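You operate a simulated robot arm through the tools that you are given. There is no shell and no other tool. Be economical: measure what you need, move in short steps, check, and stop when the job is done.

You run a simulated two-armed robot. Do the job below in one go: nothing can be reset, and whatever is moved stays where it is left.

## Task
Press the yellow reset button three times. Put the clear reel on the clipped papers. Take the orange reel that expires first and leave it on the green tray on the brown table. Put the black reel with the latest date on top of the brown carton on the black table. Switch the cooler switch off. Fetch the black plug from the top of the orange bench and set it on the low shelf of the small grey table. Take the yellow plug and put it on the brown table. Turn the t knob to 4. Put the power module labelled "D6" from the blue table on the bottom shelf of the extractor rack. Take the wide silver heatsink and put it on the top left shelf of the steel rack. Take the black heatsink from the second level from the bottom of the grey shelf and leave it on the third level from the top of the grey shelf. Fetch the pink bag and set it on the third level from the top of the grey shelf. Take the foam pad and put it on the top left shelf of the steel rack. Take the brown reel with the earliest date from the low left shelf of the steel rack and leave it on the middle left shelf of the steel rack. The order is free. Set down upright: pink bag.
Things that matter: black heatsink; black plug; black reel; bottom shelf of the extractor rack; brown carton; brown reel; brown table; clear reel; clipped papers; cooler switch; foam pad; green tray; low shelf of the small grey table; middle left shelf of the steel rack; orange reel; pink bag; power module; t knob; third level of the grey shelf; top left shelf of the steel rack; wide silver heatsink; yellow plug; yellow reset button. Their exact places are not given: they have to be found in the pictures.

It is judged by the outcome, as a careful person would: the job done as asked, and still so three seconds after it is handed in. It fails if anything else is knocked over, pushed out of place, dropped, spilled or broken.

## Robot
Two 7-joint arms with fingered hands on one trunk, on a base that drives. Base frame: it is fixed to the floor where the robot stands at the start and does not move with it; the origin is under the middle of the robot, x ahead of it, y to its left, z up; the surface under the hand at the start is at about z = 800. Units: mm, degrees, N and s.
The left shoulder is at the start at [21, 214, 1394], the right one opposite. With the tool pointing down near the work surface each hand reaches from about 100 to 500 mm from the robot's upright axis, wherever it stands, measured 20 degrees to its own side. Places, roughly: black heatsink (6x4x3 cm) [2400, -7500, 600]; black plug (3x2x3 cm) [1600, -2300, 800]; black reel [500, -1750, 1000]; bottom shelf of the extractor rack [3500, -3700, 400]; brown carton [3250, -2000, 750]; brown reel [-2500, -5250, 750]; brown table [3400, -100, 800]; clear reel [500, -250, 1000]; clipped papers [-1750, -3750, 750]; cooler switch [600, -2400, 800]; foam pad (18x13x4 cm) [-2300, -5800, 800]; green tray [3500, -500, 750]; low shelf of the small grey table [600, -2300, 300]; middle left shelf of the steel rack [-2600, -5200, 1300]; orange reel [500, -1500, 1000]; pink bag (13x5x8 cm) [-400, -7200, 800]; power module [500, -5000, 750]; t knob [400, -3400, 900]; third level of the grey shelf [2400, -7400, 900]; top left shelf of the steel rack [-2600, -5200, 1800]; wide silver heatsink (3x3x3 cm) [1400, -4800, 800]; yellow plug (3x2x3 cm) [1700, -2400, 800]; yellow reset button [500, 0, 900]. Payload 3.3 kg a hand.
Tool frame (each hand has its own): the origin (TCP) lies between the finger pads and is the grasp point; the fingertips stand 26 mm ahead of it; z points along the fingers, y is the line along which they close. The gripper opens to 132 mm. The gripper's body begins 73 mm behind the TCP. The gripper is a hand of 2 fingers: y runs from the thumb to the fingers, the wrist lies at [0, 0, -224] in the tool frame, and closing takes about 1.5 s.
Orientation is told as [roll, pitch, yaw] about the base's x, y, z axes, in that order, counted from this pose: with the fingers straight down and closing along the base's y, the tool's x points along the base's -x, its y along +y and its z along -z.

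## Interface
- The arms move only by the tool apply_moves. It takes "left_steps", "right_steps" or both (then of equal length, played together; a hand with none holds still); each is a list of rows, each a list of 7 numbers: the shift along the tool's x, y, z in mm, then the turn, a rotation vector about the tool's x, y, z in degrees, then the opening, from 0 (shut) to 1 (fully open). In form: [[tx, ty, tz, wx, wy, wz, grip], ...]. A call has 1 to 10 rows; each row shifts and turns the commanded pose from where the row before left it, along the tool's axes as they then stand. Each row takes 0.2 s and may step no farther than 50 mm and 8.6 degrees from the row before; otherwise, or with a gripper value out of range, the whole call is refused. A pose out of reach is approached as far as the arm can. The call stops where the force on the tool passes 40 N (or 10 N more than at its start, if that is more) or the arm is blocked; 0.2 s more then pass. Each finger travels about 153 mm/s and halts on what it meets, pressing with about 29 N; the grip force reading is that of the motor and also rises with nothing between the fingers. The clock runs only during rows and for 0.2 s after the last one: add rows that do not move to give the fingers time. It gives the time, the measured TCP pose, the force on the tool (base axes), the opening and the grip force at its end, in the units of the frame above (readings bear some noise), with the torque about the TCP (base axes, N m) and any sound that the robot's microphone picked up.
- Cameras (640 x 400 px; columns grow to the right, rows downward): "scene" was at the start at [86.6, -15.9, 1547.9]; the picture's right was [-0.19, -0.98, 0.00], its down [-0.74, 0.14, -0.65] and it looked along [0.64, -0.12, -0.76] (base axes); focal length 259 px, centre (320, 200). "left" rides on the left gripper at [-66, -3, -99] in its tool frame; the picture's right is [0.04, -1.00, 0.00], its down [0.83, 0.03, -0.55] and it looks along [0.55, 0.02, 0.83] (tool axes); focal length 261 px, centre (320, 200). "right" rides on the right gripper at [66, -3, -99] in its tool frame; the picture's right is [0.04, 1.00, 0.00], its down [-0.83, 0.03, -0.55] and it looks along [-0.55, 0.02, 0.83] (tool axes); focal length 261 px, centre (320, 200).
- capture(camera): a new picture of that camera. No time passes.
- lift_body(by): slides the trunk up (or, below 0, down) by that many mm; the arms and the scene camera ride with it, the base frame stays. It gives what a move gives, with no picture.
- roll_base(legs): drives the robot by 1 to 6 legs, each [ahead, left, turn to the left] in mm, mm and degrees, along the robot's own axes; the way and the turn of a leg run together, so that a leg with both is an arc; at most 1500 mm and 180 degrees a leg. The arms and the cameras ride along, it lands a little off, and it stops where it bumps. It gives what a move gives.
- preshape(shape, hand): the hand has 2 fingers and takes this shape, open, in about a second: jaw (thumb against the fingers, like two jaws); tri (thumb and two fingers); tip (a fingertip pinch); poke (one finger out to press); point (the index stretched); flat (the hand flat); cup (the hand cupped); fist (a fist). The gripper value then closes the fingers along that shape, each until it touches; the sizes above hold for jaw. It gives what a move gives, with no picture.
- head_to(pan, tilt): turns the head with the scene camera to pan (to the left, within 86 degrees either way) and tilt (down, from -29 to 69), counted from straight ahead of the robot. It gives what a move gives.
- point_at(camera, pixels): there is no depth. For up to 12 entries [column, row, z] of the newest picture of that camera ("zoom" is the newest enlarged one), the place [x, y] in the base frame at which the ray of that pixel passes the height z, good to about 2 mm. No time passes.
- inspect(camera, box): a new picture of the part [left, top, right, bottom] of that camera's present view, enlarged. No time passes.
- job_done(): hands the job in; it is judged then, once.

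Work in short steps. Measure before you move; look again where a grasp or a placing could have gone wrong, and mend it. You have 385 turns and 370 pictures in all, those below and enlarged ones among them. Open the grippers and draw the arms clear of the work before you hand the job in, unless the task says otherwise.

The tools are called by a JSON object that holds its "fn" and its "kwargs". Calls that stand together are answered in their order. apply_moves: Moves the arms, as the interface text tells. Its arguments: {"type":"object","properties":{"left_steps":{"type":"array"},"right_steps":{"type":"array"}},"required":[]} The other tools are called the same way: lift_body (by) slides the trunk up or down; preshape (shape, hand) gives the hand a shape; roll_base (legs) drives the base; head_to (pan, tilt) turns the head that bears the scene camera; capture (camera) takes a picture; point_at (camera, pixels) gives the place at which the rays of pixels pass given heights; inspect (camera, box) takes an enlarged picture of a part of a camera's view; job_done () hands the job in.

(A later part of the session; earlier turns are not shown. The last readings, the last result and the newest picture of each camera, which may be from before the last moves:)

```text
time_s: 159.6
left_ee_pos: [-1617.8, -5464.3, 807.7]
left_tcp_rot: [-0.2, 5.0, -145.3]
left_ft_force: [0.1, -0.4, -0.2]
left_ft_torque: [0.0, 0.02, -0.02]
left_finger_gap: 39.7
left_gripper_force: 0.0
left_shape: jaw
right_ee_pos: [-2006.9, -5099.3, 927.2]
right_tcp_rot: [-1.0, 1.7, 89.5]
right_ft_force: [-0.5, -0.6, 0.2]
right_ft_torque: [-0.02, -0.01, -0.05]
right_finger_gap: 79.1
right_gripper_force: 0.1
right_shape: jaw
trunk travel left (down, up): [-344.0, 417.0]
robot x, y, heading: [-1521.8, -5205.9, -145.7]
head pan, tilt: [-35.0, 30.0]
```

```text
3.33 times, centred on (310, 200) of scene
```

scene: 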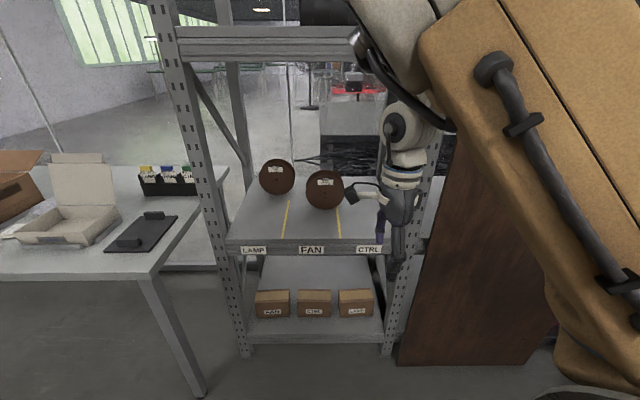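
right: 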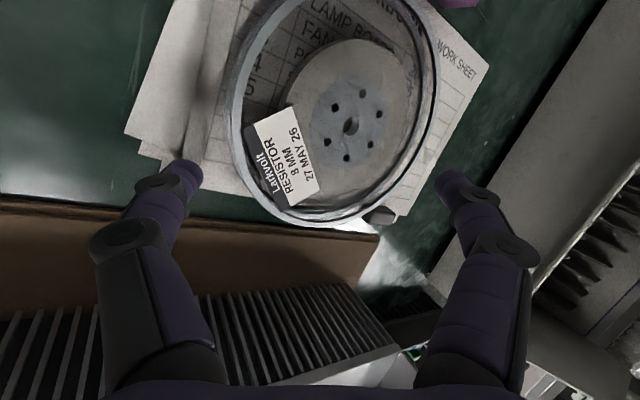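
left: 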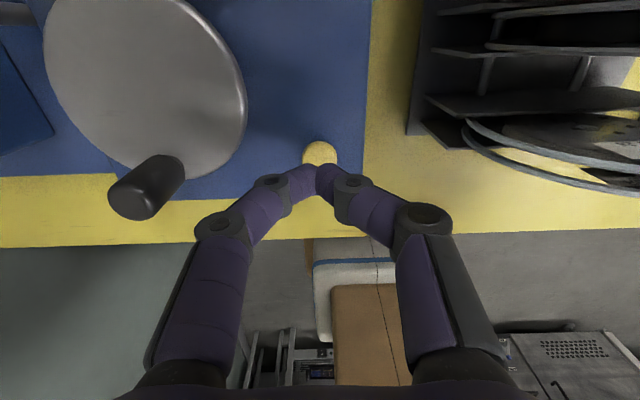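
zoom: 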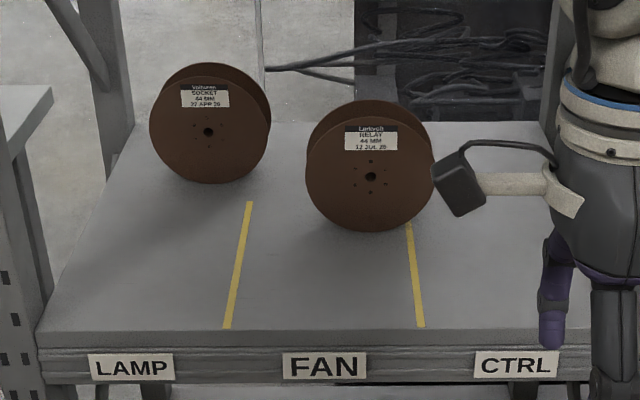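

Shelf z≈700 and front flange at x≈-2635, y≈-5392 are confirmed by both views. I now stretch the arm with a 30° tilt, outside the rack.

{"fn": "apply_moves", "kwargs": {"right_steps": [[0, 40, 0, -7.5, 0, 0, 0.6], [0, 40, 5, -7.5, 0, 0, 0.6], [0, 38, 10, -7.5, 0, 0, 0.6], [0, 36, 15, -7.5, 0, 0, 0.6], [0, 33, 18, 0, 0, 0, 0.6], [0, 33, 18, 0, 0, 0, 0.6], [0, 0, 0, 0, 0, 0, 0.6]]}}

{"fn": "capture", "kwargs": {"camera": "scene"}}

```text
time_s: 161.2
left_ee_pos: [-1617.8, -5463.8, 807.3]
left_tcp_rot: [-0.2, 4.9, -145.2]
left_ft_force: [0.1, 0.4, 0.3]
left_ft_torque: [-0.03, 0.01, -0.01]
left_finger_gap: 39.6
left_gripper_force: 0.1
left_shape: jaw
right_ee_pos: [-2241.0, -5096.6, 925.4]
right_tcp_rot: [28.9, 1.7, 89.5]
right_ft_force: [0.3, 0.5, -0.2]
right_ft_torque: [0.0, -0.01, -0.01]
right_finger_gap: 78.8
right_gripper_force: 0.0
right_shape: jaw
trunk travel left (down, up): [-344.0, 417.0]
robot x, y, heading: [-1521.7, -5208.9, -146.0]
head pan, tilt: [-35.0, 30.0]
```

```text
288 pictures are left
```

scene: 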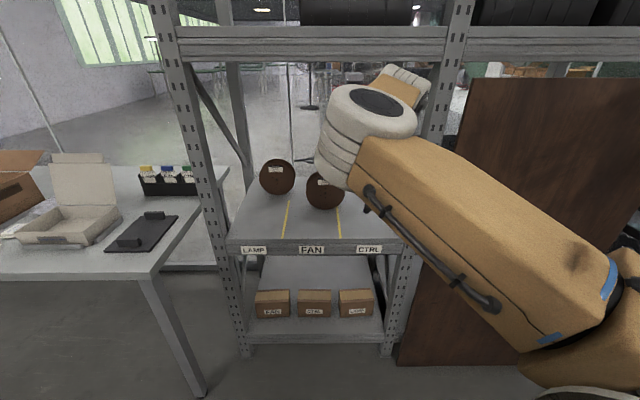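

The arm is straight with vector (-719,+112) from the robot. I lower the trunk 38 mm, then drive along -y and then straight in towards the reel, stopping 120 mm short.

{"fn": "lift_body", "kwargs": {"by": -38}}

{"fn": "roll_base", "kwargs": {"legs": [[166.6, 247, 0], [249, -168, 0]]}}

{"fn": "capture", "kwargs": {"camera": "right"}}

{"fn": "capture", "kwargs": {"camera": "scene"}}

```text
time_s: 162.0
left_ee_pos: [-1616.8, -5465.8, 769.8]
left_tcp_rot: [-0.2, 5.0, -145.2]
left_ft_force: [1.0, 0.3, 0.5]
left_ft_torque: [-0.02, 0.03, 0.0]
left_finger_gap: 39.5
left_gripper_force: 0.0
left_shape: jaw
right_ee_pos: [-2240.7, -5096.9, 887.6]
right_tcp_rot: [28.9, 1.7, 89.6]
right_ft_force: [-0.3, -0.5, 1.1]
right_ft_torque: [0.03, -0.03, -0.01]
right_finger_gap: 78.7
right_gripper_force: 0.1
right_shape: jaw
trunk travel left (down, up): [-306.0, 455.0]
robot x, y, heading: [-1518.9, -5206.2, -145.5]
head pan, tilt: [-35.0, 30.0]
```

```text
time_s: 165.7
left_ee_pos: [-1914.5, -5765.7, 771.0]
left_tcp_rot: [-0.1, 4.9, -145.1]
left_ft_force: [0.5, 0.3, 0.4]
left_ft_torque: [-0.01, 0.0, 0.04]
left_finger_gap: 39.7
left_gripper_force: 0.1
left_shape: jaw
right_ee_pos: [-2539.1, -5400.4, 886.4]
right_tcp_rot: [28.7, 1.6, 89.8]
right_ft_force: [-0.2, 0.3, 0.4]
right_ft_torque: [-0.01, -0.01, 0.0]
right_finger_gap: 78.8
right_gripper_force: 0.1
right_shape: jaw
trunk travel left (down, up): [-306.0, 455.0]
robot x, y, heading: [-1819.1, -5508.2, -145.4]
head pan, tilt: [-35.0, 30.0]
```

```text
287 pictures are left
```

right: 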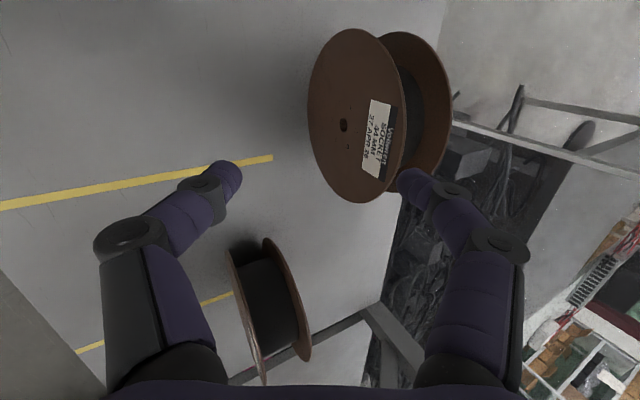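

```text
286 pictures are left
```

scene: 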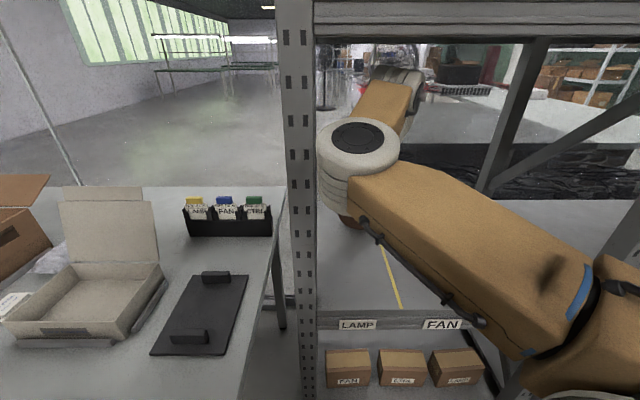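

Inside without contact. I measure the reel via the hand camera.

{"fn": "point_at", "kwargs": {"camera": "right", "pixels": [[343, 125, 770], [343, 125, 780], [355, 30, 780], [360, 202, 780], [355, 30, 820], [360, 202, 820], [404, 120, 850], [404, 120, 860], [445, 100, 850]]}}

```text
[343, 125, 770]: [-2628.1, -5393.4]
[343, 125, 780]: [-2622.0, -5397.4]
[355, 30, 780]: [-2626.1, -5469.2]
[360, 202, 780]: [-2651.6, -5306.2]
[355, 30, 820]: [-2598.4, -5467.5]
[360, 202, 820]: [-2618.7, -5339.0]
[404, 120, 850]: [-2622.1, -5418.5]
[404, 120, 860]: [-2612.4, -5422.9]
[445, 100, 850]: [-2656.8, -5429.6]
```

Hub at about (-2625,-5396,781), R≈81; the reel is yawed about 9°. I open to 0.75, turn 8°, drive 98 mm further in and look.

{"fn": "apply_moves", "kwargs": {"right_steps": [[0, 0, 0, 0, 0, -8, 0.75], [0, 0, 0, 0, 0, 0, 0.75], [0, 0, 0, 0, 0, 0, 0.75]]}}

{"fn": "roll_base", "kwargs": {"legs": [[80.7, -55.7, 0]]}}

{"fn": "capture", "kwargs": {"camera": "right"}}

{"fn": "capture", "kwargs": {"camera": "scene"}}

```text
time_s: 166.5
left_ee_pos: [-1914.3, -5765.1, 770.8]
left_tcp_rot: [-0.1, 5.0, -145.2]
left_ft_force: [0.7, -1.2, 0.6]
left_ft_torque: [-0.03, -0.04, 0.0]
left_finger_gap: 39.6
left_gripper_force: 0.2
left_shape: jaw
right_ee_pos: [-2538.3, -5401.5, 887.6]
right_tcp_rot: [28.8, -2.1, 96.8]
right_ft_force: [-0.7, 0.1, 0.2]
right_ft_torque: [-0.01, -0.01, 0.0]
right_finger_gap: 98.5
right_gripper_force: 0.0
right_shape: jaw
trunk travel left (down, up): [-306.0, 455.0]
robot x, y, heading: [-1820.1, -5504.0, -145.8]
head pan, tilt: [-35.0, 30.0]
```

```text
time_s: 167.7
left_ee_pos: [-2013.2, -5764.8, 769.1]
left_tcp_rot: [-0.1, 5.0, -145.1]
left_ft_force: [-0.3, -0.2, 0.2]
left_ft_torque: [0.0, 0.0, 0.04]
left_finger_gap: 39.8
left_gripper_force: 0.0
left_shape: jaw
right_ee_pos: [-2637.9, -5401.0, 886.8]
right_tcp_rot: [28.8, -2.1, 96.8]
right_ft_force: [-0.2, -0.3, 0.1]
right_ft_torque: [0.02, -0.01, -0.03]
right_finger_gap: 98.8
right_gripper_force: 0.1
right_shape: jaw
trunk travel left (down, up): [-306.0, 455.0]
robot x, y, heading: [-1916.9, -5502.9, -145.3]
head pan, tilt: [-35.0, 30.0]
```

```text
285 pictures are left
```

right: 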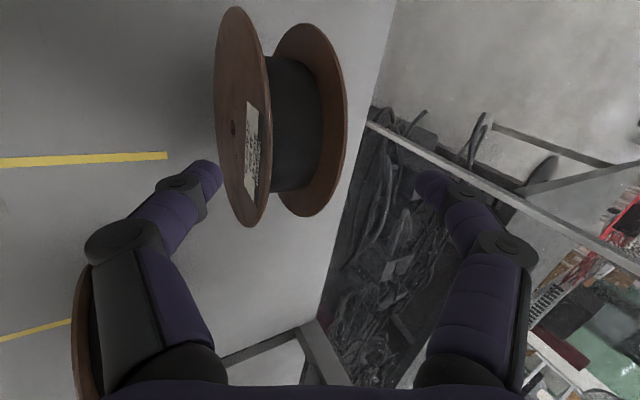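

```text
284 pictures are left
```

scene: 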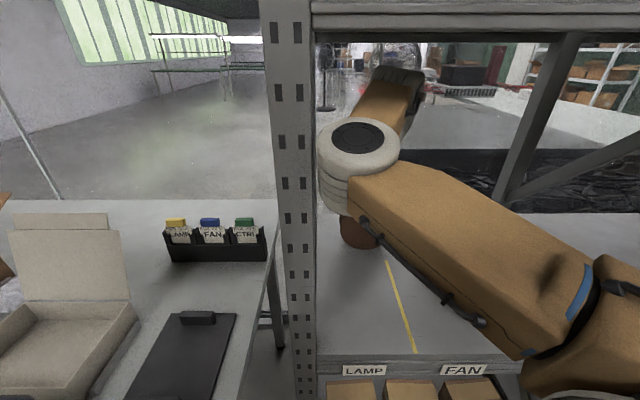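

The reel will slide between the fingers as I lower. I lower the trunk 37 mm.

{"fn": "lift_body", "kwargs": {"by": -37}}

{"fn": "capture", "kwargs": {"camera": "right"}}

```text
time_s: 168.5
left_ee_pos: [-2012.3, -5764.0, 733.3]
left_tcp_rot: [-0.2, 4.9, -145.1]
left_ft_force: [-0.8, -0.7, -0.2]
left_ft_torque: [0.05, -0.01, 0.01]
left_finger_gap: 39.7
left_gripper_force: 0.0
left_shape: jaw
right_ee_pos: [-2636.4, -5398.2, 850.8]
right_tcp_rot: [28.7, -2.2, 96.8]
right_ft_force: [0.1, 0.9, 0.0]
right_ft_torque: [-0.01, 0.0, -0.01]
right_finger_gap: 98.6
right_gripper_force: 0.1
right_shape: jaw
trunk travel left (down, up): [-269.0, 492.0]
robot x, y, heading: [-1917.2, -5503.4, -145.5]
head pan, tilt: [-35.0, 30.0]
```

```text
283 pictures are left
```

right: 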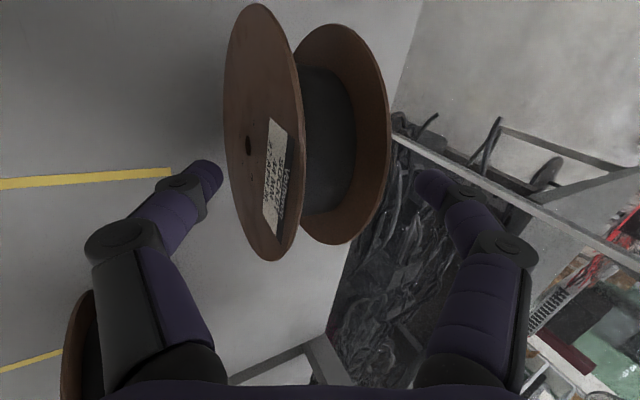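

The reel stands between the fingers. I close gradually.

{"fn": "apply_moves", "kwargs": {"right_steps": [[0, 0, 0, 0, 0, 0, 0.6], [0, 0, 0, 0, 0, 0, 0.5], [0, 0, 0, 0, 0, 0, 0.4], [0, 0, 0, 0, 0, 0, 0.3], [0, 0, 0, 0, 0, 0, 0.2], [0, 0, 0, 0, 0, 0, 0], [0, 0, 0, 0, 0, 0, 0], [0, 0, 0, 0, 0, 0, 0]]}}

{"fn": "capture", "kwargs": {"camera": "right"}}

```text
time_s: 170.3
left_ee_pos: [-2012.2, -5764.2, 733.3]
left_tcp_rot: [-0.2, 4.9, -145.1]
left_ft_force: [0.3, -0.3, 0.2]
left_ft_torque: [-0.03, -0.01, -0.03]
left_finger_gap: 39.8
left_gripper_force: 0.0
left_shape: jaw
right_ee_pos: [-2637.7, -5400.5, 849.2]
right_tcp_rot: [28.9, -2.1, 96.9]
right_ft_force: [0.3, 0.0, 1.2]
right_ft_torque: [0.0, -0.23, -0.04]
right_finger_gap: 51.5
right_gripper_force: 29.0
right_shape: jaw
trunk travel left (down, up): [-269.0, 492.0]
robot x, y, heading: [-1917.6, -5507.1, -145.4]
head pan, tilt: [-35.0, 30.0]
```

```text
282 pictures are left
```

right: 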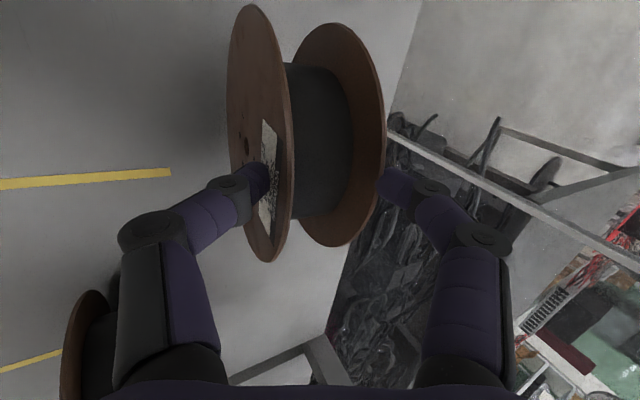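

Gripped (51.5 mm). I lift 22 mm and check.

{"fn": "lift_body", "kwargs": {"by": 22}}

{"fn": "capture", "kwargs": {"camera": "right"}}

```text
time_s: 170.9
left_ee_pos: [-2012.5, -5766.7, 754.3]
left_tcp_rot: [-0.1, 5.0, -145.1]
left_ft_force: [-0.5, -0.7, -0.1]
left_ft_torque: [0.01, -0.03, -0.01]
left_finger_gap: 39.8
left_gripper_force: 0.1
left_shape: jaw
right_ee_pos: [-2635.9, -5400.5, 870.3]
right_tcp_rot: [28.9, -2.1, 96.8]
right_ft_force: [-0.5, -1.2, -2.5]
right_ft_torque: [-0.01, -0.09, -0.04]
right_finger_gap: 50.7
right_gripper_force: 28.7
right_shape: jaw
trunk travel left (down, up): [-291.0, 470.0]
robot x, y, heading: [-1918.6, -5504.6, -145.5]
head pan, tilt: [-35.0, 30.0]
```

```text
281 pictures are left
```

right: 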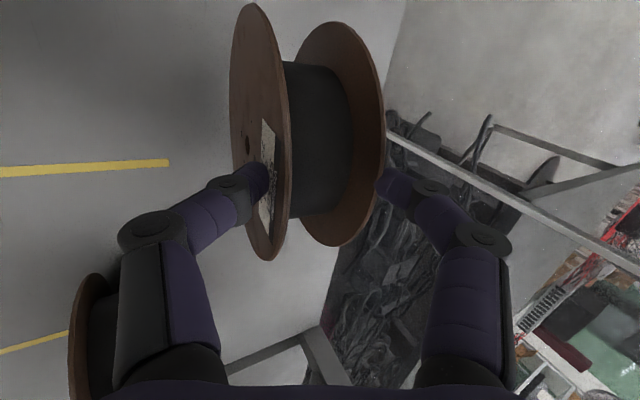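

Lifted cleanly. I drive straight out of the rack.

{"fn": "roll_base", "kwargs": {"legs": [[-346, 238, 0]]}}

{"fn": "lift_body", "kwargs": {"by": 400}}

{"fn": "apply_moves", "kwargs": {"right_steps": [[0, 0, -40, 0, 0, 0, 0], [0, 0, -40, 0, 0, 0, 0], [0, 10, -40, 0, 0, 0, 0], [0, 0, 0, 0, 0, 0, 0]]}}

{"fn": "capture", "kwargs": {"camera": "scene"}}

```text
time_s: 173.5
left_ee_pos: [-1589.9, -5765.8, 756.1]
left_tcp_rot: [-0.1, 5.0, -144.7]
left_ft_force: [-0.3, 1.0, -0.1]
left_ft_torque: [0.03, 0.02, -0.01]
left_finger_gap: 39.6
left_gripper_force: 0.1
left_shape: jaw
right_ee_pos: [-2214.9, -5402.2, 872.6]
right_tcp_rot: [28.8, -2.2, 97.0]
right_ft_force: [0.4, 0.9, -1.5]
right_ft_torque: [0.01, -0.02, -0.02]
right_finger_gap: 51.0
right_gripper_force: 28.9
right_shape: jaw
trunk travel left (down, up): [-291.0, 470.0]
robot x, y, heading: [-1495.5, -5504.9, -145.1]
head pan, tilt: [-35.0, 30.0]
```

```text
time_s: 177.4
left_ee_pos: [-1589.7, -5765.3, 1154.7]
left_tcp_rot: [-0.1, 5.0, -144.8]
left_ft_force: [0.6, 0.1, -0.3]
left_ft_torque: [0.0, 0.0, 0.03]
left_finger_gap: 39.6
left_gripper_force: 0.1
left_shape: jaw
right_ee_pos: [-2215.4, -5404.0, 1271.5]
right_tcp_rot: [28.8, -2.2, 96.9]
right_ft_force: [-0.2, 0.9, -3.4]
right_ft_torque: [-0.01, -0.03, -0.01]
right_finger_gap: 50.6
right_gripper_force: 29.1
right_shape: jaw
trunk travel left (down, up): [-691.0, 70.0]
robot x, y, heading: [-1493.8, -5504.3, -144.8]
head pan, tilt: [-35.0, 30.0]
```

```text
time_s: 178.4
left_ee_pos: [-1591.6, -5765.5, 1154.5]
left_tcp_rot: [-0.2, 5.0, -144.8]
left_ft_force: [-0.2, -0.8, 0.1]
left_ft_torque: [0.01, 0.02, 0.05]
left_finger_gap: 39.8
left_gripper_force: 0.0
left_shape: jaw
right_ee_pos: [-2166.7, -5401.3, 1381.4]
right_tcp_rot: [28.7, -2.2, 97.0]
right_ft_force: [-0.4, 0.4, -2.0]
right_ft_torque: [0.0, -0.03, 0.01]
right_finger_gap: 50.4
right_gripper_force: 29.0
right_shape: jaw
trunk travel left (down, up): [-691.0, 70.0]
robot x, y, heading: [-1499.6, -5504.4, -145.2]
head pan, tilt: [-35.0, 30.0]
```

```text
280 pictures are left
```

scene: 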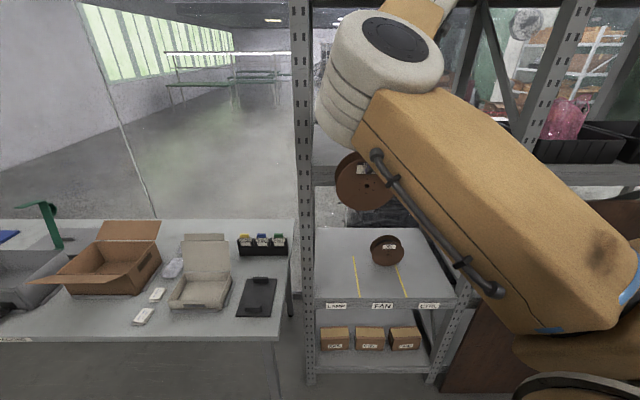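

The reel bottom is at about z 1232 now; I raise the trunk 65 mm more and look at the middle shelf from a straighter view.

{"fn": "lift_body", "kwargs": {"by": 65}}

{"fn": "head_to", "kwargs": {"pan": -42, "tilt": 15}}

{"fn": "capture", "kwargs": {"camera": "scene"}}

{"fn": "capture", "kwargs": {"camera": "right"}}

```text
time_s: 179.4
left_ee_pos: [-1591.4, -5766.3, 1219.8]
left_tcp_rot: [-0.1, 5.0, -144.8]
left_ft_force: [-0.7, 0.1, 0.5]
left_ft_torque: [0.01, 0.0, 0.0]
left_finger_gap: 39.8
left_gripper_force: 0.0
left_shape: jaw
right_ee_pos: [-2167.0, -5400.9, 1446.4]
right_tcp_rot: [28.8, -2.2, 97.1]
right_ft_force: [0.6, -0.7, -2.1]
right_ft_torque: [0.02, -0.04, 0.0]
right_finger_gap: 50.5
right_gripper_force: 29.3
right_shape: jaw
trunk travel left (down, up): [-756.0, 5.0]
robot x, y, heading: [-1499.4, -5502.4, -145.1]
head pan, tilt: [-35.0, 30.0]
```

```text
time_s: 180.2
left_ee_pos: [-1590.0, -5766.1, 1219.9]
left_tcp_rot: [-0.1, 4.9, -144.8]
left_ft_force: [0.4, 0.8, 0.2]
left_ft_torque: [0.02, 0.01, -0.01]
left_finger_gap: 39.6
left_gripper_force: 0.0
left_shape: jaw
right_ee_pos: [-2166.6, -5401.3, 1446.3]
right_tcp_rot: [28.8, -2.2, 97.1]
right_ft_force: [-0.4, -0.4, -1.8]
right_ft_torque: [-0.01, -0.05, 0.02]
right_finger_gap: 50.6
right_gripper_force: 28.9
right_shape: jaw
trunk travel left (down, up): [-756.0, 5.0]
robot x, y, heading: [-1498.7, -5502.7, -145.0]
head pan, tilt: [-42.0, 15.0]
```

```text
279 pictures are left
```

scene: 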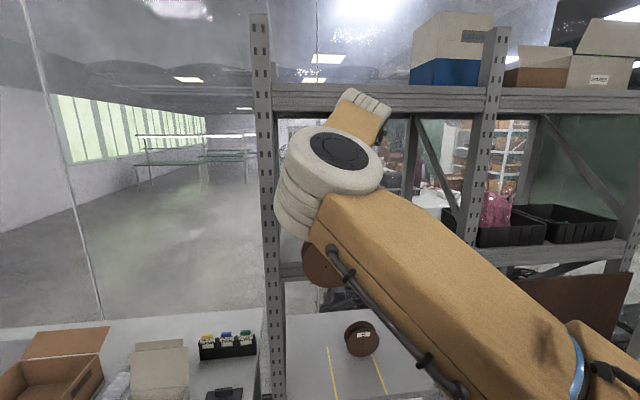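

```text
278 pictures are left
```

right: 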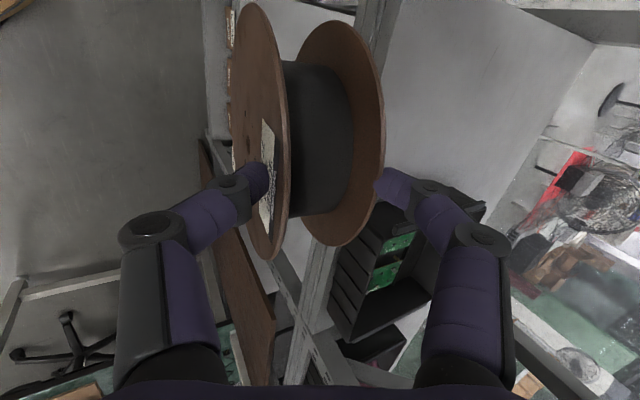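

I measure the bin's near edge and shelf from the hand camera.

{"fn": "point_at", "kwargs": {"camera": "right", "pixels": [[328, 330, 1330], [390, 205, 1330], [328, 330, 1250], [310, 250, 1250], [300, 5, 1250], [360, 20, 1250], [205, 130, 1250], [600, 45, 1250]]}}

```text
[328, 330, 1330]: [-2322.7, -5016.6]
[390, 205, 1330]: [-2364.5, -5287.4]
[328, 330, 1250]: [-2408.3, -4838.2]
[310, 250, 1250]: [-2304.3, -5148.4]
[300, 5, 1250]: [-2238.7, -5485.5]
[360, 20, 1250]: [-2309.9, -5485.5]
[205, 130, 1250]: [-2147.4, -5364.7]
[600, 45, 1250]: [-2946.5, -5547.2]
```

Free place: y -5500…-5280, front edge x -2304. I drive 243 mm in, then check the gap.

{"fn": "roll_base", "kwargs": {"legs": [[199, -139.5, 0]]}}

{"fn": "capture", "kwargs": {"camera": "right"}}

{"fn": "capture", "kwargs": {"camera": "scene"}}

```text
time_s: 182.0
left_ee_pos: [-1834.4, -5764.1, 1220.2]
left_tcp_rot: [-0.1, 5.0, -144.8]
left_ft_force: [1.1, 0.2, 0.5]
left_ft_torque: [-0.01, 0.01, 0.01]
left_finger_gap: 39.6
left_gripper_force: 0.1
left_shape: jaw
right_ee_pos: [-2411.1, -5401.3, 1445.8]
right_tcp_rot: [28.8, -2.1, 97.1]
right_ft_force: [-0.1, 0.2, -1.9]
right_ft_torque: [-0.01, -0.02, -0.02]
right_finger_gap: 50.4
right_gripper_force: 28.9
right_shape: jaw
trunk travel left (down, up): [-756.0, 5.0]
robot x, y, heading: [-1742.5, -5501.2, -145.1]
head pan, tilt: [-42.0, 15.0]
```

```text
277 pictures are left
```

right: 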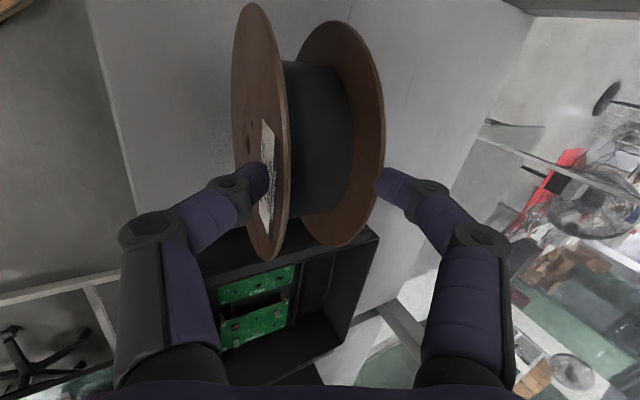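

```text
276 pictures are left
```

scene: 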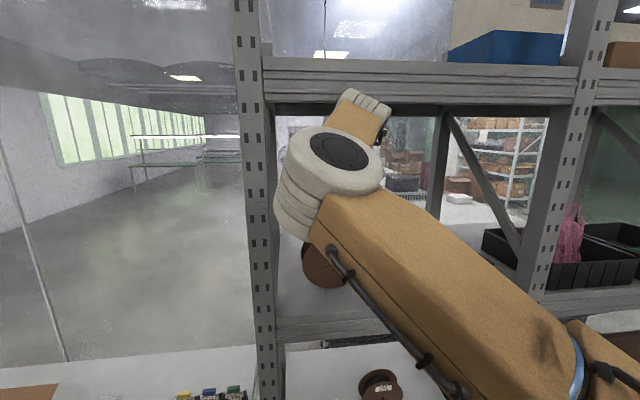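

The bin's left wall runs just beside the reel; I measure it.

{"fn": "point_at", "kwargs": {"camera": "right", "pixels": [[380, 235, 1330], [210, 272, 1330], [380, 235, 1310], [150, 210, 1250], [98, 60, 1250], [480, 120, 1250]]}}

```text
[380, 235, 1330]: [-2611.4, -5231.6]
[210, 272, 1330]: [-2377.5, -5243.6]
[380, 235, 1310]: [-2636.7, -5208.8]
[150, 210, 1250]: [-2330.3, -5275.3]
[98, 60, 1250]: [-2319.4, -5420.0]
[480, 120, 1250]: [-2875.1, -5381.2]
```

Clear by 80 mm. I lower to just above the shelf, then feel for contact.

{"fn": "lift_body", "kwargs": {"by": -38}}

{"fn": "lift_body", "kwargs": {"by": -6}}

{"fn": "capture", "kwargs": {"camera": "scene"}}

```text
time_s: 182.7
left_ee_pos: [-1830.2, -5765.1, 1185.2]
left_tcp_rot: [-0.2, 4.7, -144.9]
left_ft_force: [0.0, 0.8, 0.2]
left_ft_torque: [0.0, 0.0, -0.02]
left_finger_gap: 39.6
left_gripper_force: 0.1
left_shape: jaw
right_ee_pos: [-2407.5, -5399.5, 1421.0]
right_tcp_rot: [30.2, -2.3, 97.0]
right_ft_force: [6.1, -1.8, 31.0]
right_ft_torque: [0.16, -0.89, -0.11]
right_finger_gap: 59.8
right_gripper_force: 29.0
right_shape: jaw
trunk travel left (down, up): [-721.0, 40.0]
robot x, y, heading: [-1742.3, -5502.5, -145.3]
head pan, tilt: [-42.0, 15.0]
stopped: the force on the tool passed its limit at 42 N (the readings are from after the stop); the commanded pose is now the measured one
```

```text
time_s: 183.1
left_ee_pos: [-1828.6, -5766.0, 1180.8]
left_tcp_rot: [-0.4, 4.8, -144.8]
left_ft_force: [-0.2, 0.9, -0.1]
left_ft_torque: [0.0, -0.01, -0.03]
left_finger_gap: 39.8
left_gripper_force: 0.0
left_shape: jaw
right_ee_pos: [-2410.9, -5400.4, 1419.6]
right_tcp_rot: [30.9, -2.6, 96.9]
right_ft_force: [7.7, -1.3, 31.1]
right_ft_torque: [0.1, -1.06, -0.16]
right_finger_gap: 60.2
right_gripper_force: 29.2
right_shape: jaw
trunk travel left (down, up): [-716.0, 45.0]
robot x, y, heading: [-1739.1, -5506.8, -145.4]
head pan, tilt: [-42.0, 15.0]
stopped: the force on the tool passed its limit at 42 N (the readings are from after the stop); the commanded pose is now the measured one
```

```text
275 pictures are left
```

scene: 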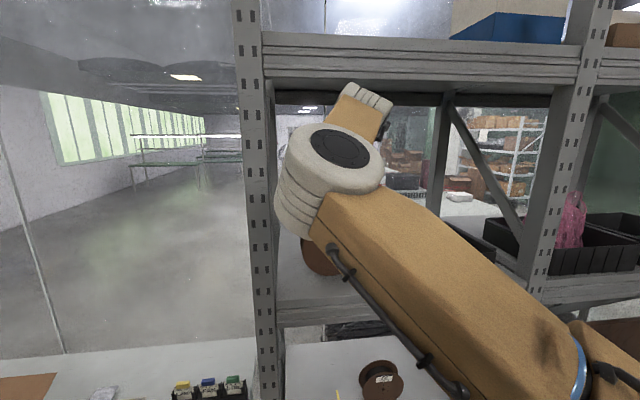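

Contact at TCP z≈1420. I ease up a few mm and view the reel from the hand camera.

{"fn": "lift_body", "kwargs": {"by": 5}}

{"fn": "capture", "kwargs": {"camera": "right"}}

{"fn": "inspect", "kwargs": {"camera": "scene", "box": [250, 210, 400, 320]}}

```text
time_s: 183.7
left_ee_pos: [-1830.4, -5763.9, 1185.0]
left_tcp_rot: [-0.3, 4.8, -144.8]
left_ft_force: [0.7, -0.2, -0.2]
left_ft_torque: [0.0, 0.03, -0.02]
left_finger_gap: 39.7
left_gripper_force: 0.0
left_shape: jaw
right_ee_pos: [-2409.9, -5400.5, 1422.3]
right_tcp_rot: [30.4, -2.5, 96.9]
right_ft_force: [4.3, -1.3, 22.2]
right_ft_torque: [0.02, -0.66, -0.06]
right_finger_gap: 59.0
right_gripper_force: 28.9
right_shape: jaw
trunk travel left (down, up): [-721.0, 40.0]
robot x, y, heading: [-1740.4, -5509.5, -145.4]
head pan, tilt: [-42.0, 15.0]
```

```text
274 pictures are left
```

right: 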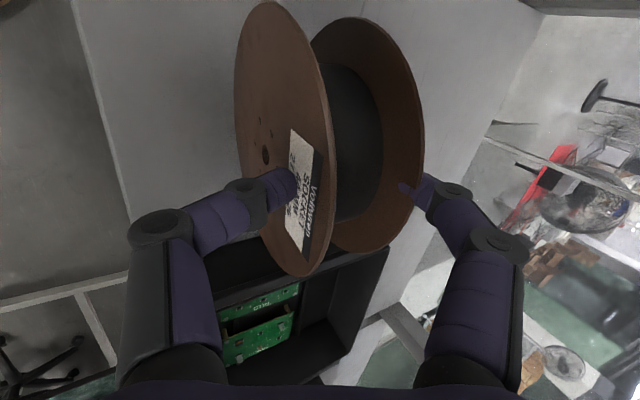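

```text
3.64 times, centred on (325, 265) of scene
```

zoom: 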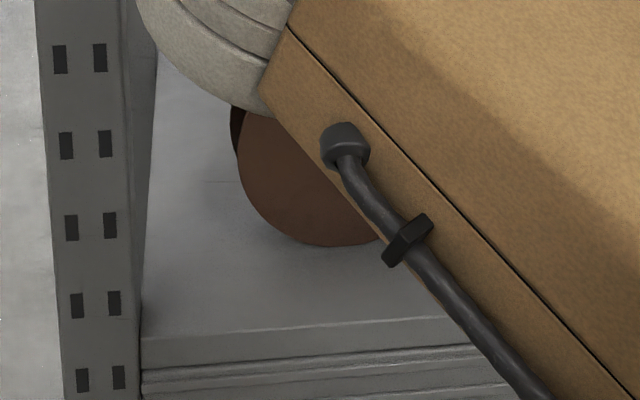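

The reel stands upright on the shelf. I open wide, then lift 38 mm.

{"fn": "apply_moves", "kwargs": {"right_steps": [[0, 0, 0, 0, 0, 0, 0.5], [0, 0, 0, 0, 0, 0, 0.65], [0, 0, 0, 0, 0, 0, 0.8], [0, 0, 0, 0, 0, 0, 0.9], [0, 0, 0, 0, 0, 0, 0.9]]}}

{"fn": "lift_body", "kwargs": {"by": 38}}

{"fn": "capture", "kwargs": {"camera": "right"}}

```text
time_s: 184.9
left_ee_pos: [-1834.1, -5764.5, 1184.5]
left_tcp_rot: [-0.3, 5.0, -144.8]
left_ft_force: [-0.7, -0.1, 0.2]
left_ft_torque: [0.02, 0.01, 0.0]
left_finger_gap: 39.6
left_gripper_force: 0.0
left_shape: jaw
right_ee_pos: [-2413.9, -5399.4, 1420.3]
right_tcp_rot: [30.2, -2.5, 96.9]
right_ft_force: [0.0, 0.3, 0.3]
right_ft_torque: [0.0, -0.02, 0.04]
right_finger_gap: 118.6
right_gripper_force: 0.1
right_shape: jaw
trunk travel left (down, up): [-721.0, 40.0]
robot x, y, heading: [-1743.3, -5500.7, -145.1]
head pan, tilt: [-42.0, 15.0]
```

```text
time_s: 185.7
left_ee_pos: [-1834.0, -5764.0, 1223.1]
left_tcp_rot: [-0.1, 5.0, -144.7]
left_ft_force: [0.3, 0.2, -0.7]
left_ft_torque: [-0.01, 0.03, -0.01]
left_finger_gap: 39.8
left_gripper_force: 0.1
left_shape: jaw
right_ee_pos: [-2413.8, -5400.2, 1457.7]
right_tcp_rot: [30.2, -2.3, 96.9]
right_ft_force: [0.1, 0.2, 0.2]
right_ft_torque: [-0.04, 0.05, 0.02]
right_finger_gap: 118.5
right_gripper_force: 0.1
right_shape: jaw
trunk travel left (down, up): [-759.0, 2.0]
robot x, y, heading: [-1739.9, -5505.4, -145.2]
head pan, tilt: [-42.0, 15.0]
```

```text
272 pictures are left
```

right: 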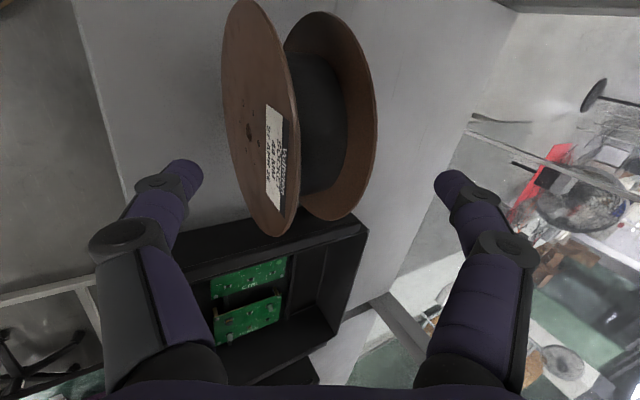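

Released well; the reel stands. I back out and look at the bench on the left for the foam pad.

{"fn": "roll_base", "kwargs": {"legs": [[-230, 160, 0]]}}

{"fn": "head_to", "kwargs": {"pan": -20, "tilt": 35}}

{"fn": "capture", "kwargs": {"camera": "scene"}}

```text
time_s: 187.6
left_ee_pos: [-1551.5, -5764.7, 1222.1]
left_tcp_rot: [-0.1, 5.0, -144.6]
left_ft_force: [0.0, 0.3, -0.1]
left_ft_torque: [0.01, 0.03, -0.01]
left_finger_gap: 39.7
left_gripper_force: 0.0
left_shape: jaw
right_ee_pos: [-2132.5, -5401.9, 1458.4]
right_tcp_rot: [30.2, -2.5, 97.0]
right_ft_force: [0.3, 0.5, -0.3]
right_ft_torque: [0.02, 0.03, -0.01]
right_finger_gap: 118.9
right_gripper_force: 0.1
right_shape: jaw
trunk travel left (down, up): [-759.0, 2.0]
robot x, y, heading: [-1460.7, -5504.8, -144.9]
head pan, tilt: [-42.0, 15.0]
```

```text
time_s: 188.5
left_ee_pos: [-1552.4, -5763.5, 1222.0]
left_tcp_rot: [0.0, 5.0, -144.6]
left_ft_force: [0.1, 0.3, -0.2]
left_ft_torque: [0.0, 0.01, 0.0]
left_finger_gap: 39.6
left_gripper_force: 0.1
left_shape: jaw
right_ee_pos: [-2134.0, -5400.5, 1457.9]
right_tcp_rot: [30.2, -2.4, 97.1]
right_ft_force: [0.8, 0.1, 0.0]
right_ft_torque: [0.0, 0.0, -0.04]
right_finger_gap: 118.5
right_gripper_force: 0.1
right_shape: jaw
trunk travel left (down, up): [-759.0, 2.0]
robot x, y, heading: [-1461.9, -5504.9, -145.1]
head pan, tilt: [-20.0, 35.0]
```

```text
271 pictures are left
```

scene: 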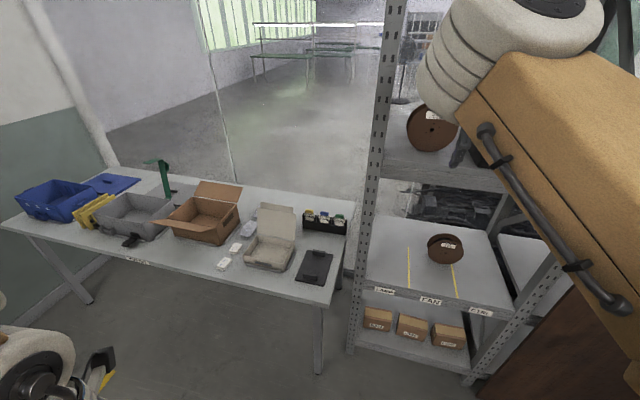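

I enlarge the bench to identify the foam pad.

{"fn": "inspect", "kwargs": {"camera": "scene", "box": [150, 170, 360, 310]}}

{"fn": "point_at", "kwargs": {"camera": "scene", "pixels": [[270, 252, 800], [315, 265, 760], [205, 225, 800], [330, 303, 750], [350, 205, 750], [0, 225, 750], [248, 230, 770]]}}

```text
2.86 times, centred on (255, 240) of scene
```

zoom: 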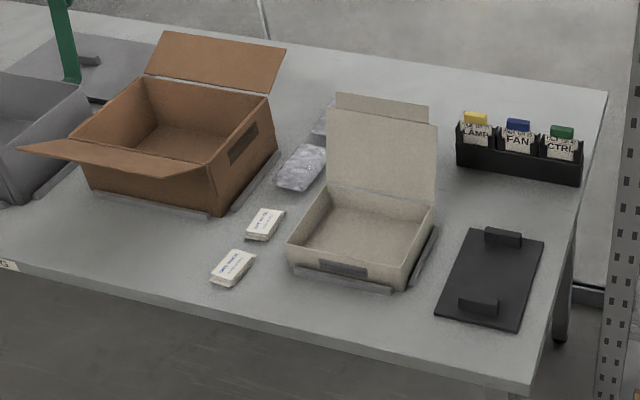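

```text
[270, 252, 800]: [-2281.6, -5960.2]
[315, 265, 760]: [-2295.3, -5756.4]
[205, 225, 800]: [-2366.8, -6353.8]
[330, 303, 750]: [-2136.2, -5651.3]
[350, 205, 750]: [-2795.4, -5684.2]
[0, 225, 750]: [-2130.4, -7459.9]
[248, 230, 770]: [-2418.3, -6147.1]
```

The black plate with two blocks at (-2295,-5756) fits the hint; I look closer.

{"fn": "inspect", "kwargs": {"camera": "scene", "box": [285, 240, 345, 290]}}

{"fn": "point_at", "kwargs": {"camera": "scene", "pixels": [[308, 249, 765], [334, 255, 765], [324, 286, 765], [296, 279, 765]]}}

```text
8.00 times, centred on (315, 265) of scene
```

zoom: 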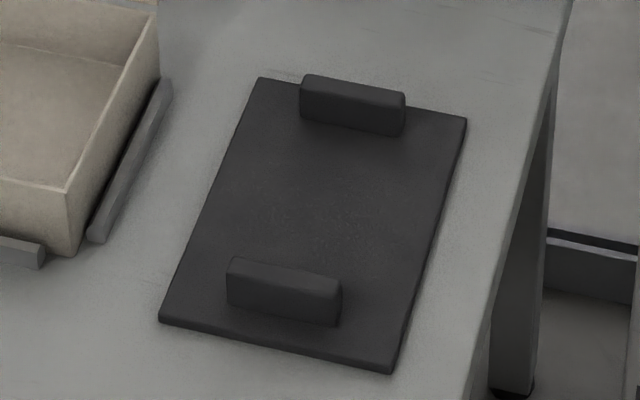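

```text
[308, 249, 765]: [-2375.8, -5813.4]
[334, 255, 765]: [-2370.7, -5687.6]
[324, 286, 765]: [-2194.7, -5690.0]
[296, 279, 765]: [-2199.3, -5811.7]
```

It is the black pad (about 18×13 cm) with two lugs. I measure the front lug, which I'll grip with the hand level.

{"fn": "point_at", "kwargs": {"camera": "zoom", "pixels": [[228, 303, 765], [338, 325, 765], [232, 258, 795], [340, 282, 795], [228, 270, 795], [340, 295, 795], [160, 322, 760], [392, 372, 760], [305, 120, 765], [402, 136, 765]]}}

```text
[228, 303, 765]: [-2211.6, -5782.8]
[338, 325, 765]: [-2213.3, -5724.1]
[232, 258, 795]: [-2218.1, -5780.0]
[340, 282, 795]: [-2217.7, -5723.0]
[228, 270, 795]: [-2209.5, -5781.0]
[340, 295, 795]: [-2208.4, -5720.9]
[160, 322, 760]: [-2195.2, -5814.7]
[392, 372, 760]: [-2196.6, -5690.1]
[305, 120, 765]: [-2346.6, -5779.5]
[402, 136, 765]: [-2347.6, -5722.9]
```

For a level grasp the left hand suits (its camera ends up on top). I turn to heading 180°, tuck the right hand and point the left hand ahead.

{"fn": "roll_base", "kwargs": {"legs": [[0, 0, -35]]}}

{"fn": "apply_moves", "kwargs": {"left_steps": [[-40, 0, 0, 0, -8.5, 0, 0.7], [-40, 0, 6, 0, -8.5, 0, 0.7], [-38, 0, 12, 0, -8.5, 0, 0.7], [-36, 0, 17, 0, -8.5, 0, 0.7], [-33, 0, 22, 0, -8.5, 0, 0.7], [-30, 0, 27, 0, -8.5, 0, 0.7], [-25, 0, 31, 0, -8.5, 0, 0.7], [0, 0, 0, 0, -8.5, 0, 0.7], [0, 0, 0, 0, -8.5, 0, 0.7], [0, 0, 0, 0, -8.5, 0, 0.7]], "right_steps": [[0, -30, 0, 6, 0, 0, 0.3], [0, -30, 0, 6, 0, 0, 0.3], [0, -30, 0, 6, 0, 0, 0.3], [0, -30, 0, 6, 0, 0, 0.3], [0, -30, 20, 6, 0, 0, 0.3], [20, -30, 20, 0, 0, 0, 0.3], [20, 0, 40, 0, 0, 0, 0.3], [20, 0, 40, 0, 0, 0, 0.3], [0, 0, 40, 0, 0, 0, 0.3], [0, 0, 40, 0, 0, 0, 0.3]]}}

{"fn": "head_to", "kwargs": {"pan": 10, "tilt": 35}}

{"fn": "capture", "kwargs": {"camera": "scene"}}

```text
time_s: 190.6
left_ee_pos: [-1684.7, -5663.9, 1222.3]
left_tcp_rot: [-0.1, 5.0, -179.8]
left_ft_force: [-0.7, -0.8, -0.7]
left_ft_torque: [-0.03, -0.02, 0.04]
left_finger_gap: 39.7
left_gripper_force: 0.1
left_shape: jaw
right_ee_pos: [-1949.9, -5031.2, 1458.0]
right_tcp_rot: [30.2, -2.4, 61.7]
right_ft_force: [0.0, -0.4, 0.0]
right_ft_torque: [0.02, 0.0, 0.0]
right_finger_gap: 118.5
right_gripper_force: 0.1
right_shape: jaw
trunk travel left (down, up): [-759.0, 2.0]
robot x, y, heading: [-1463.9, -5506.6, 179.9]
head pan, tilt: [-20.0, 35.0]
```

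```text
time_s: 192.8
left_ee_pos: [-1964.9, -5663.4, 1198.4]
left_tcp_rot: [-0.9, -80.1, -179.0]
left_ft_force: [-0.7, 0.2, 0.0]
left_ft_torque: [-0.03, -0.02, 0.03]
left_finger_gap: 91.9
left_gripper_force: 0.0
left_shape: jaw
right_ee_pos: [-1825.7, -5147.2, 1209.7]
right_tcp_rot: [-0.1, -1.2, 59.9]
right_ft_force: [-0.5, -1.4, -0.5]
right_ft_torque: [0.02, -0.03, -0.03]
right_finger_gap: 39.6
right_gripper_force: 0.1
right_shape: jaw
trunk travel left (down, up): [-759.0, 2.0]
robot x, y, heading: [-1459.7, -5503.9, 180.0]
head pan, tilt: [-20.0, 35.0]
```

```text
time_s: 193.7
left_ee_pos: [-1965.2, -5663.1, 1199.0]
left_tcp_rot: [-0.8, -79.9, -179.1]
left_ft_force: [0.3, -0.7, -0.4]
left_ft_torque: [0.0, 0.0, 0.01]
left_finger_gap: 92.0
left_gripper_force: 0.1
left_shape: jaw
right_ee_pos: [-1823.2, -5146.7, 1207.6]
right_tcp_rot: [-0.4, -1.8, 59.9]
right_ft_force: [0.6, -0.8, -0.1]
right_ft_torque: [0.0, -0.03, -0.02]
right_finger_gap: 39.6
right_gripper_force: 0.1
right_shape: jaw
trunk travel left (down, up): [-759.0, 2.0]
robot x, y, heading: [-1460.9, -5505.9, 180.0]
head pan, tilt: [10.0, 35.0]
```

```text
268 pictures are left
```

scene: 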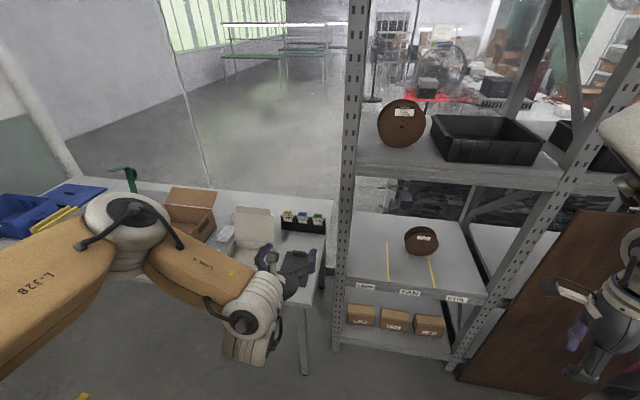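

The left hand points ahead, 10° down. I lower the trunk 350 mm and drive in front of the pad's lug, short by 60 mm.

{"fn": "lift_body", "kwargs": {"by": -350}}

{"fn": "roll_base", "kwargs": {"legs": [[0, 88, 0], [190, 0, 0]]}}

{"fn": "capture", "kwargs": {"camera": "left"}}

{"fn": "capture", "kwargs": {"camera": "scene"}}

```text
time_s: 197.2
left_ee_pos: [-1963.4, -5663.0, 849.6]
left_tcp_rot: [-0.8, -79.9, -179.1]
left_ft_force: [0.4, -0.3, 0.3]
left_ft_torque: [-0.01, -0.01, 0.0]
left_finger_gap: 92.1
left_gripper_force: 0.0
left_shape: jaw
right_ee_pos: [-1818.8, -5147.3, 852.9]
right_tcp_rot: [-1.0, -1.9, 59.3]
right_ft_force: [-0.7, -0.5, -0.1]
right_ft_torque: [0.01, 0.02, 0.01]
right_finger_gap: 39.7
right_gripper_force: 0.1
right_shape: jaw
trunk travel left (down, up): [-409.0, 352.0]
robot x, y, heading: [-1461.0, -5504.0, 179.7]
head pan, tilt: [10.0, 35.0]
```

```text
time_s: 199.4
left_ee_pos: [-2158.8, -5751.6, 848.3]
left_tcp_rot: [-0.8, -80.0, -179.1]
left_ft_force: [-0.1, 0.1, -0.9]
left_ft_torque: [0.02, -0.01, -0.01]
left_finger_gap: 92.0
left_gripper_force: 0.1
left_shape: jaw
right_ee_pos: [-2015.3, -5235.2, 856.1]
right_tcp_rot: [-0.6, -1.1, 59.4]
right_ft_force: [-0.9, 0.3, -0.8]
right_ft_torque: [0.0, -0.04, -0.01]
right_finger_gap: 39.7
right_gripper_force: 0.0
right_shape: jaw
trunk travel left (down, up): [-409.0, 352.0]
robot x, y, heading: [-1655.8, -5591.6, 179.8]
head pan, tilt: [10.0, 35.0]
```

```text
267 pictures are left
```

left: 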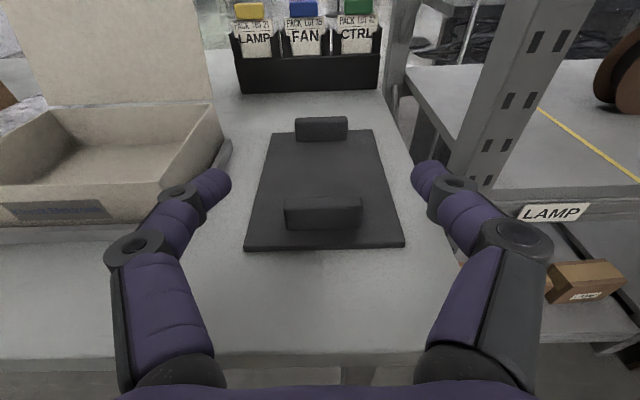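

```text
266 pictures are left
```

scene: 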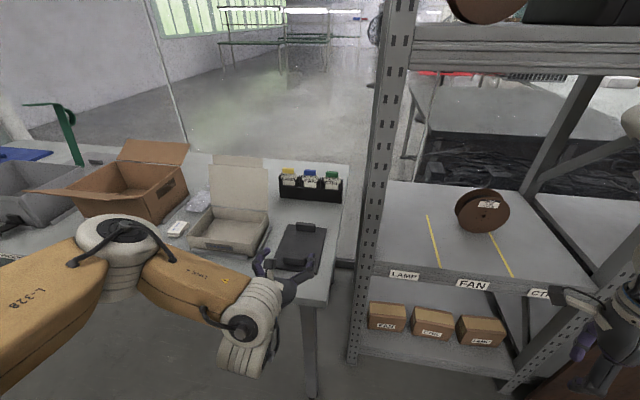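

I verify the lug position and bench height with this second view.

{"fn": "point_at", "kwargs": {"camera": "left", "pixels": [[284, 229, 755], [284, 229, 765], [362, 229, 755], [362, 229, 765], [284, 206, 795], [284, 206, 785], [362, 206, 785], [245, 248, 755], [405, 246, 755]]}}

```text
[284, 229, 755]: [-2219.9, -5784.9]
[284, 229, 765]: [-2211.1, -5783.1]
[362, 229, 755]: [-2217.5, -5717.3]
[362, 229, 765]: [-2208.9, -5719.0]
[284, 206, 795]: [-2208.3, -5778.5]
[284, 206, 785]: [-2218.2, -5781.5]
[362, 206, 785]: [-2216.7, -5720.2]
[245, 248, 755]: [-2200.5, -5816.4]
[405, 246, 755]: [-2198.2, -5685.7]
```

Consistent: lug at x -2211…, y centre -5751, z 765–795. I lower 60 mm and drive ahead 59 mm, then look.

{"fn": "lift_body", "kwargs": {"by": -61}}

{"fn": "roll_base", "kwargs": {"legs": [[59, 0, 0]]}}

{"fn": "capture", "kwargs": {"camera": "left"}}

```text
time_s: 200.4
left_ee_pos: [-2157.0, -5751.6, 788.0]
left_tcp_rot: [-0.8, -80.1, -179.1]
left_ft_force: [0.5, -0.1, 0.0]
left_ft_torque: [-0.02, -0.06, -0.01]
left_finger_gap: 92.3
left_gripper_force: 0.0
left_shape: jaw
right_ee_pos: [-2007.3, -5227.0, 790.1]
right_tcp_rot: [-1.7, -0.9, 57.4]
right_ft_force: [0.1, 0.6, -0.3]
right_ft_torque: [-0.01, 0.02, 0.01]
right_finger_gap: 39.8
right_gripper_force: 0.1
right_shape: jaw
trunk travel left (down, up): [-348.0, 413.0]
robot x, y, heading: [-1651.9, -5594.1, 180.1]
head pan, tilt: [10.0, 35.0]
```

```text
time_s: 201.4
left_ee_pos: [-2217.4, -5750.4, 786.4]
left_tcp_rot: [-0.8, -80.1, -179.3]
left_ft_force: [-0.1, -0.4, -0.1]
left_ft_torque: [0.01, 0.0, 0.03]
left_finger_gap: 92.1
left_gripper_force: 0.1
left_shape: jaw
right_ee_pos: [-2070.6, -5227.5, 793.0]
right_tcp_rot: [-1.5, -0.5, 57.3]
right_ft_force: [-0.3, -0.4, -0.4]
right_ft_torque: [-0.01, 0.0, 0.0]
right_finger_gap: 39.6
right_gripper_force: 0.0
right_shape: jaw
trunk travel left (down, up): [-348.0, 413.0]
robot x, y, heading: [-1713.8, -5592.2, 179.7]
head pan, tilt: [10.0, 35.0]
```

```text
265 pictures are left
```

left: 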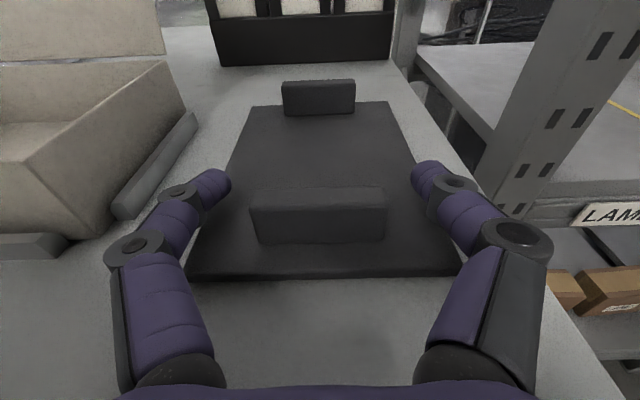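

The lug lies between the fingers. I close.

{"fn": "apply_moves", "kwargs": {"left_steps": [[0, 0, 0, 0, 0, 0, 0.5], [0, 0, 0, 0, 0, 0, 0.4], [0, 0, 0, 0, 0, 0, 0.2], [0, 0, 0, 0, 0, 0, 0], [0, 0, 0, 0, 0, 0, 0]]}}

{"fn": "lift_body", "kwargs": {"by": 60}}

{"fn": "capture", "kwargs": {"camera": "left"}}

```text
time_s: 202.6
left_ee_pos: [-2216.0, -5750.6, 786.9]
left_tcp_rot: [-0.8, -79.9, -179.2]
left_ft_force: [-1.0, 0.9, 0.1]
left_ft_torque: [0.01, 0.02, 0.01]
left_finger_gap: 34.6
left_gripper_force: 29.1
left_shape: jaw
right_ee_pos: [-2068.6, -5226.9, 791.6]
right_tcp_rot: [-1.6, -0.3, 57.0]
right_ft_force: [0.7, 0.2, -0.4]
right_ft_torque: [-0.03, -0.01, 0.0]
right_finger_gap: 39.8
right_gripper_force: 0.1
right_shape: jaw
trunk travel left (down, up): [-348.0, 413.0]
robot x, y, heading: [-1712.6, -5595.6, 179.6]
head pan, tilt: [10.0, 35.0]
```

```text
time_s: 203.6
left_ee_pos: [-2218.3, -5750.9, 847.3]
left_tcp_rot: [-0.8, -80.0, -179.0]
left_ft_force: [0.6, -0.6, -0.4]
left_ft_torque: [0.0, 0.03, 0.03]
left_finger_gap: 34.5
left_gripper_force: 29.2
left_shape: jaw
right_ee_pos: [-2069.7, -5222.8, 853.1]
right_tcp_rot: [-1.6, 0.3, 56.0]
right_ft_force: [0.5, 0.5, -0.6]
right_ft_torque: [-0.01, -0.01, -0.02]
right_finger_gap: 39.7
right_gripper_force: 0.1
right_shape: jaw
trunk travel left (down, up): [-408.0, 353.0]
robot x, y, heading: [-1712.5, -5592.6, 179.7]
head pan, tilt: [10.0, 35.0]
```

```text
264 pictures are left
```

left: 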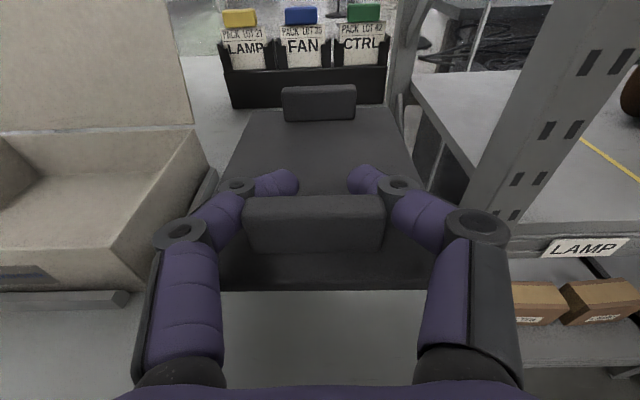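

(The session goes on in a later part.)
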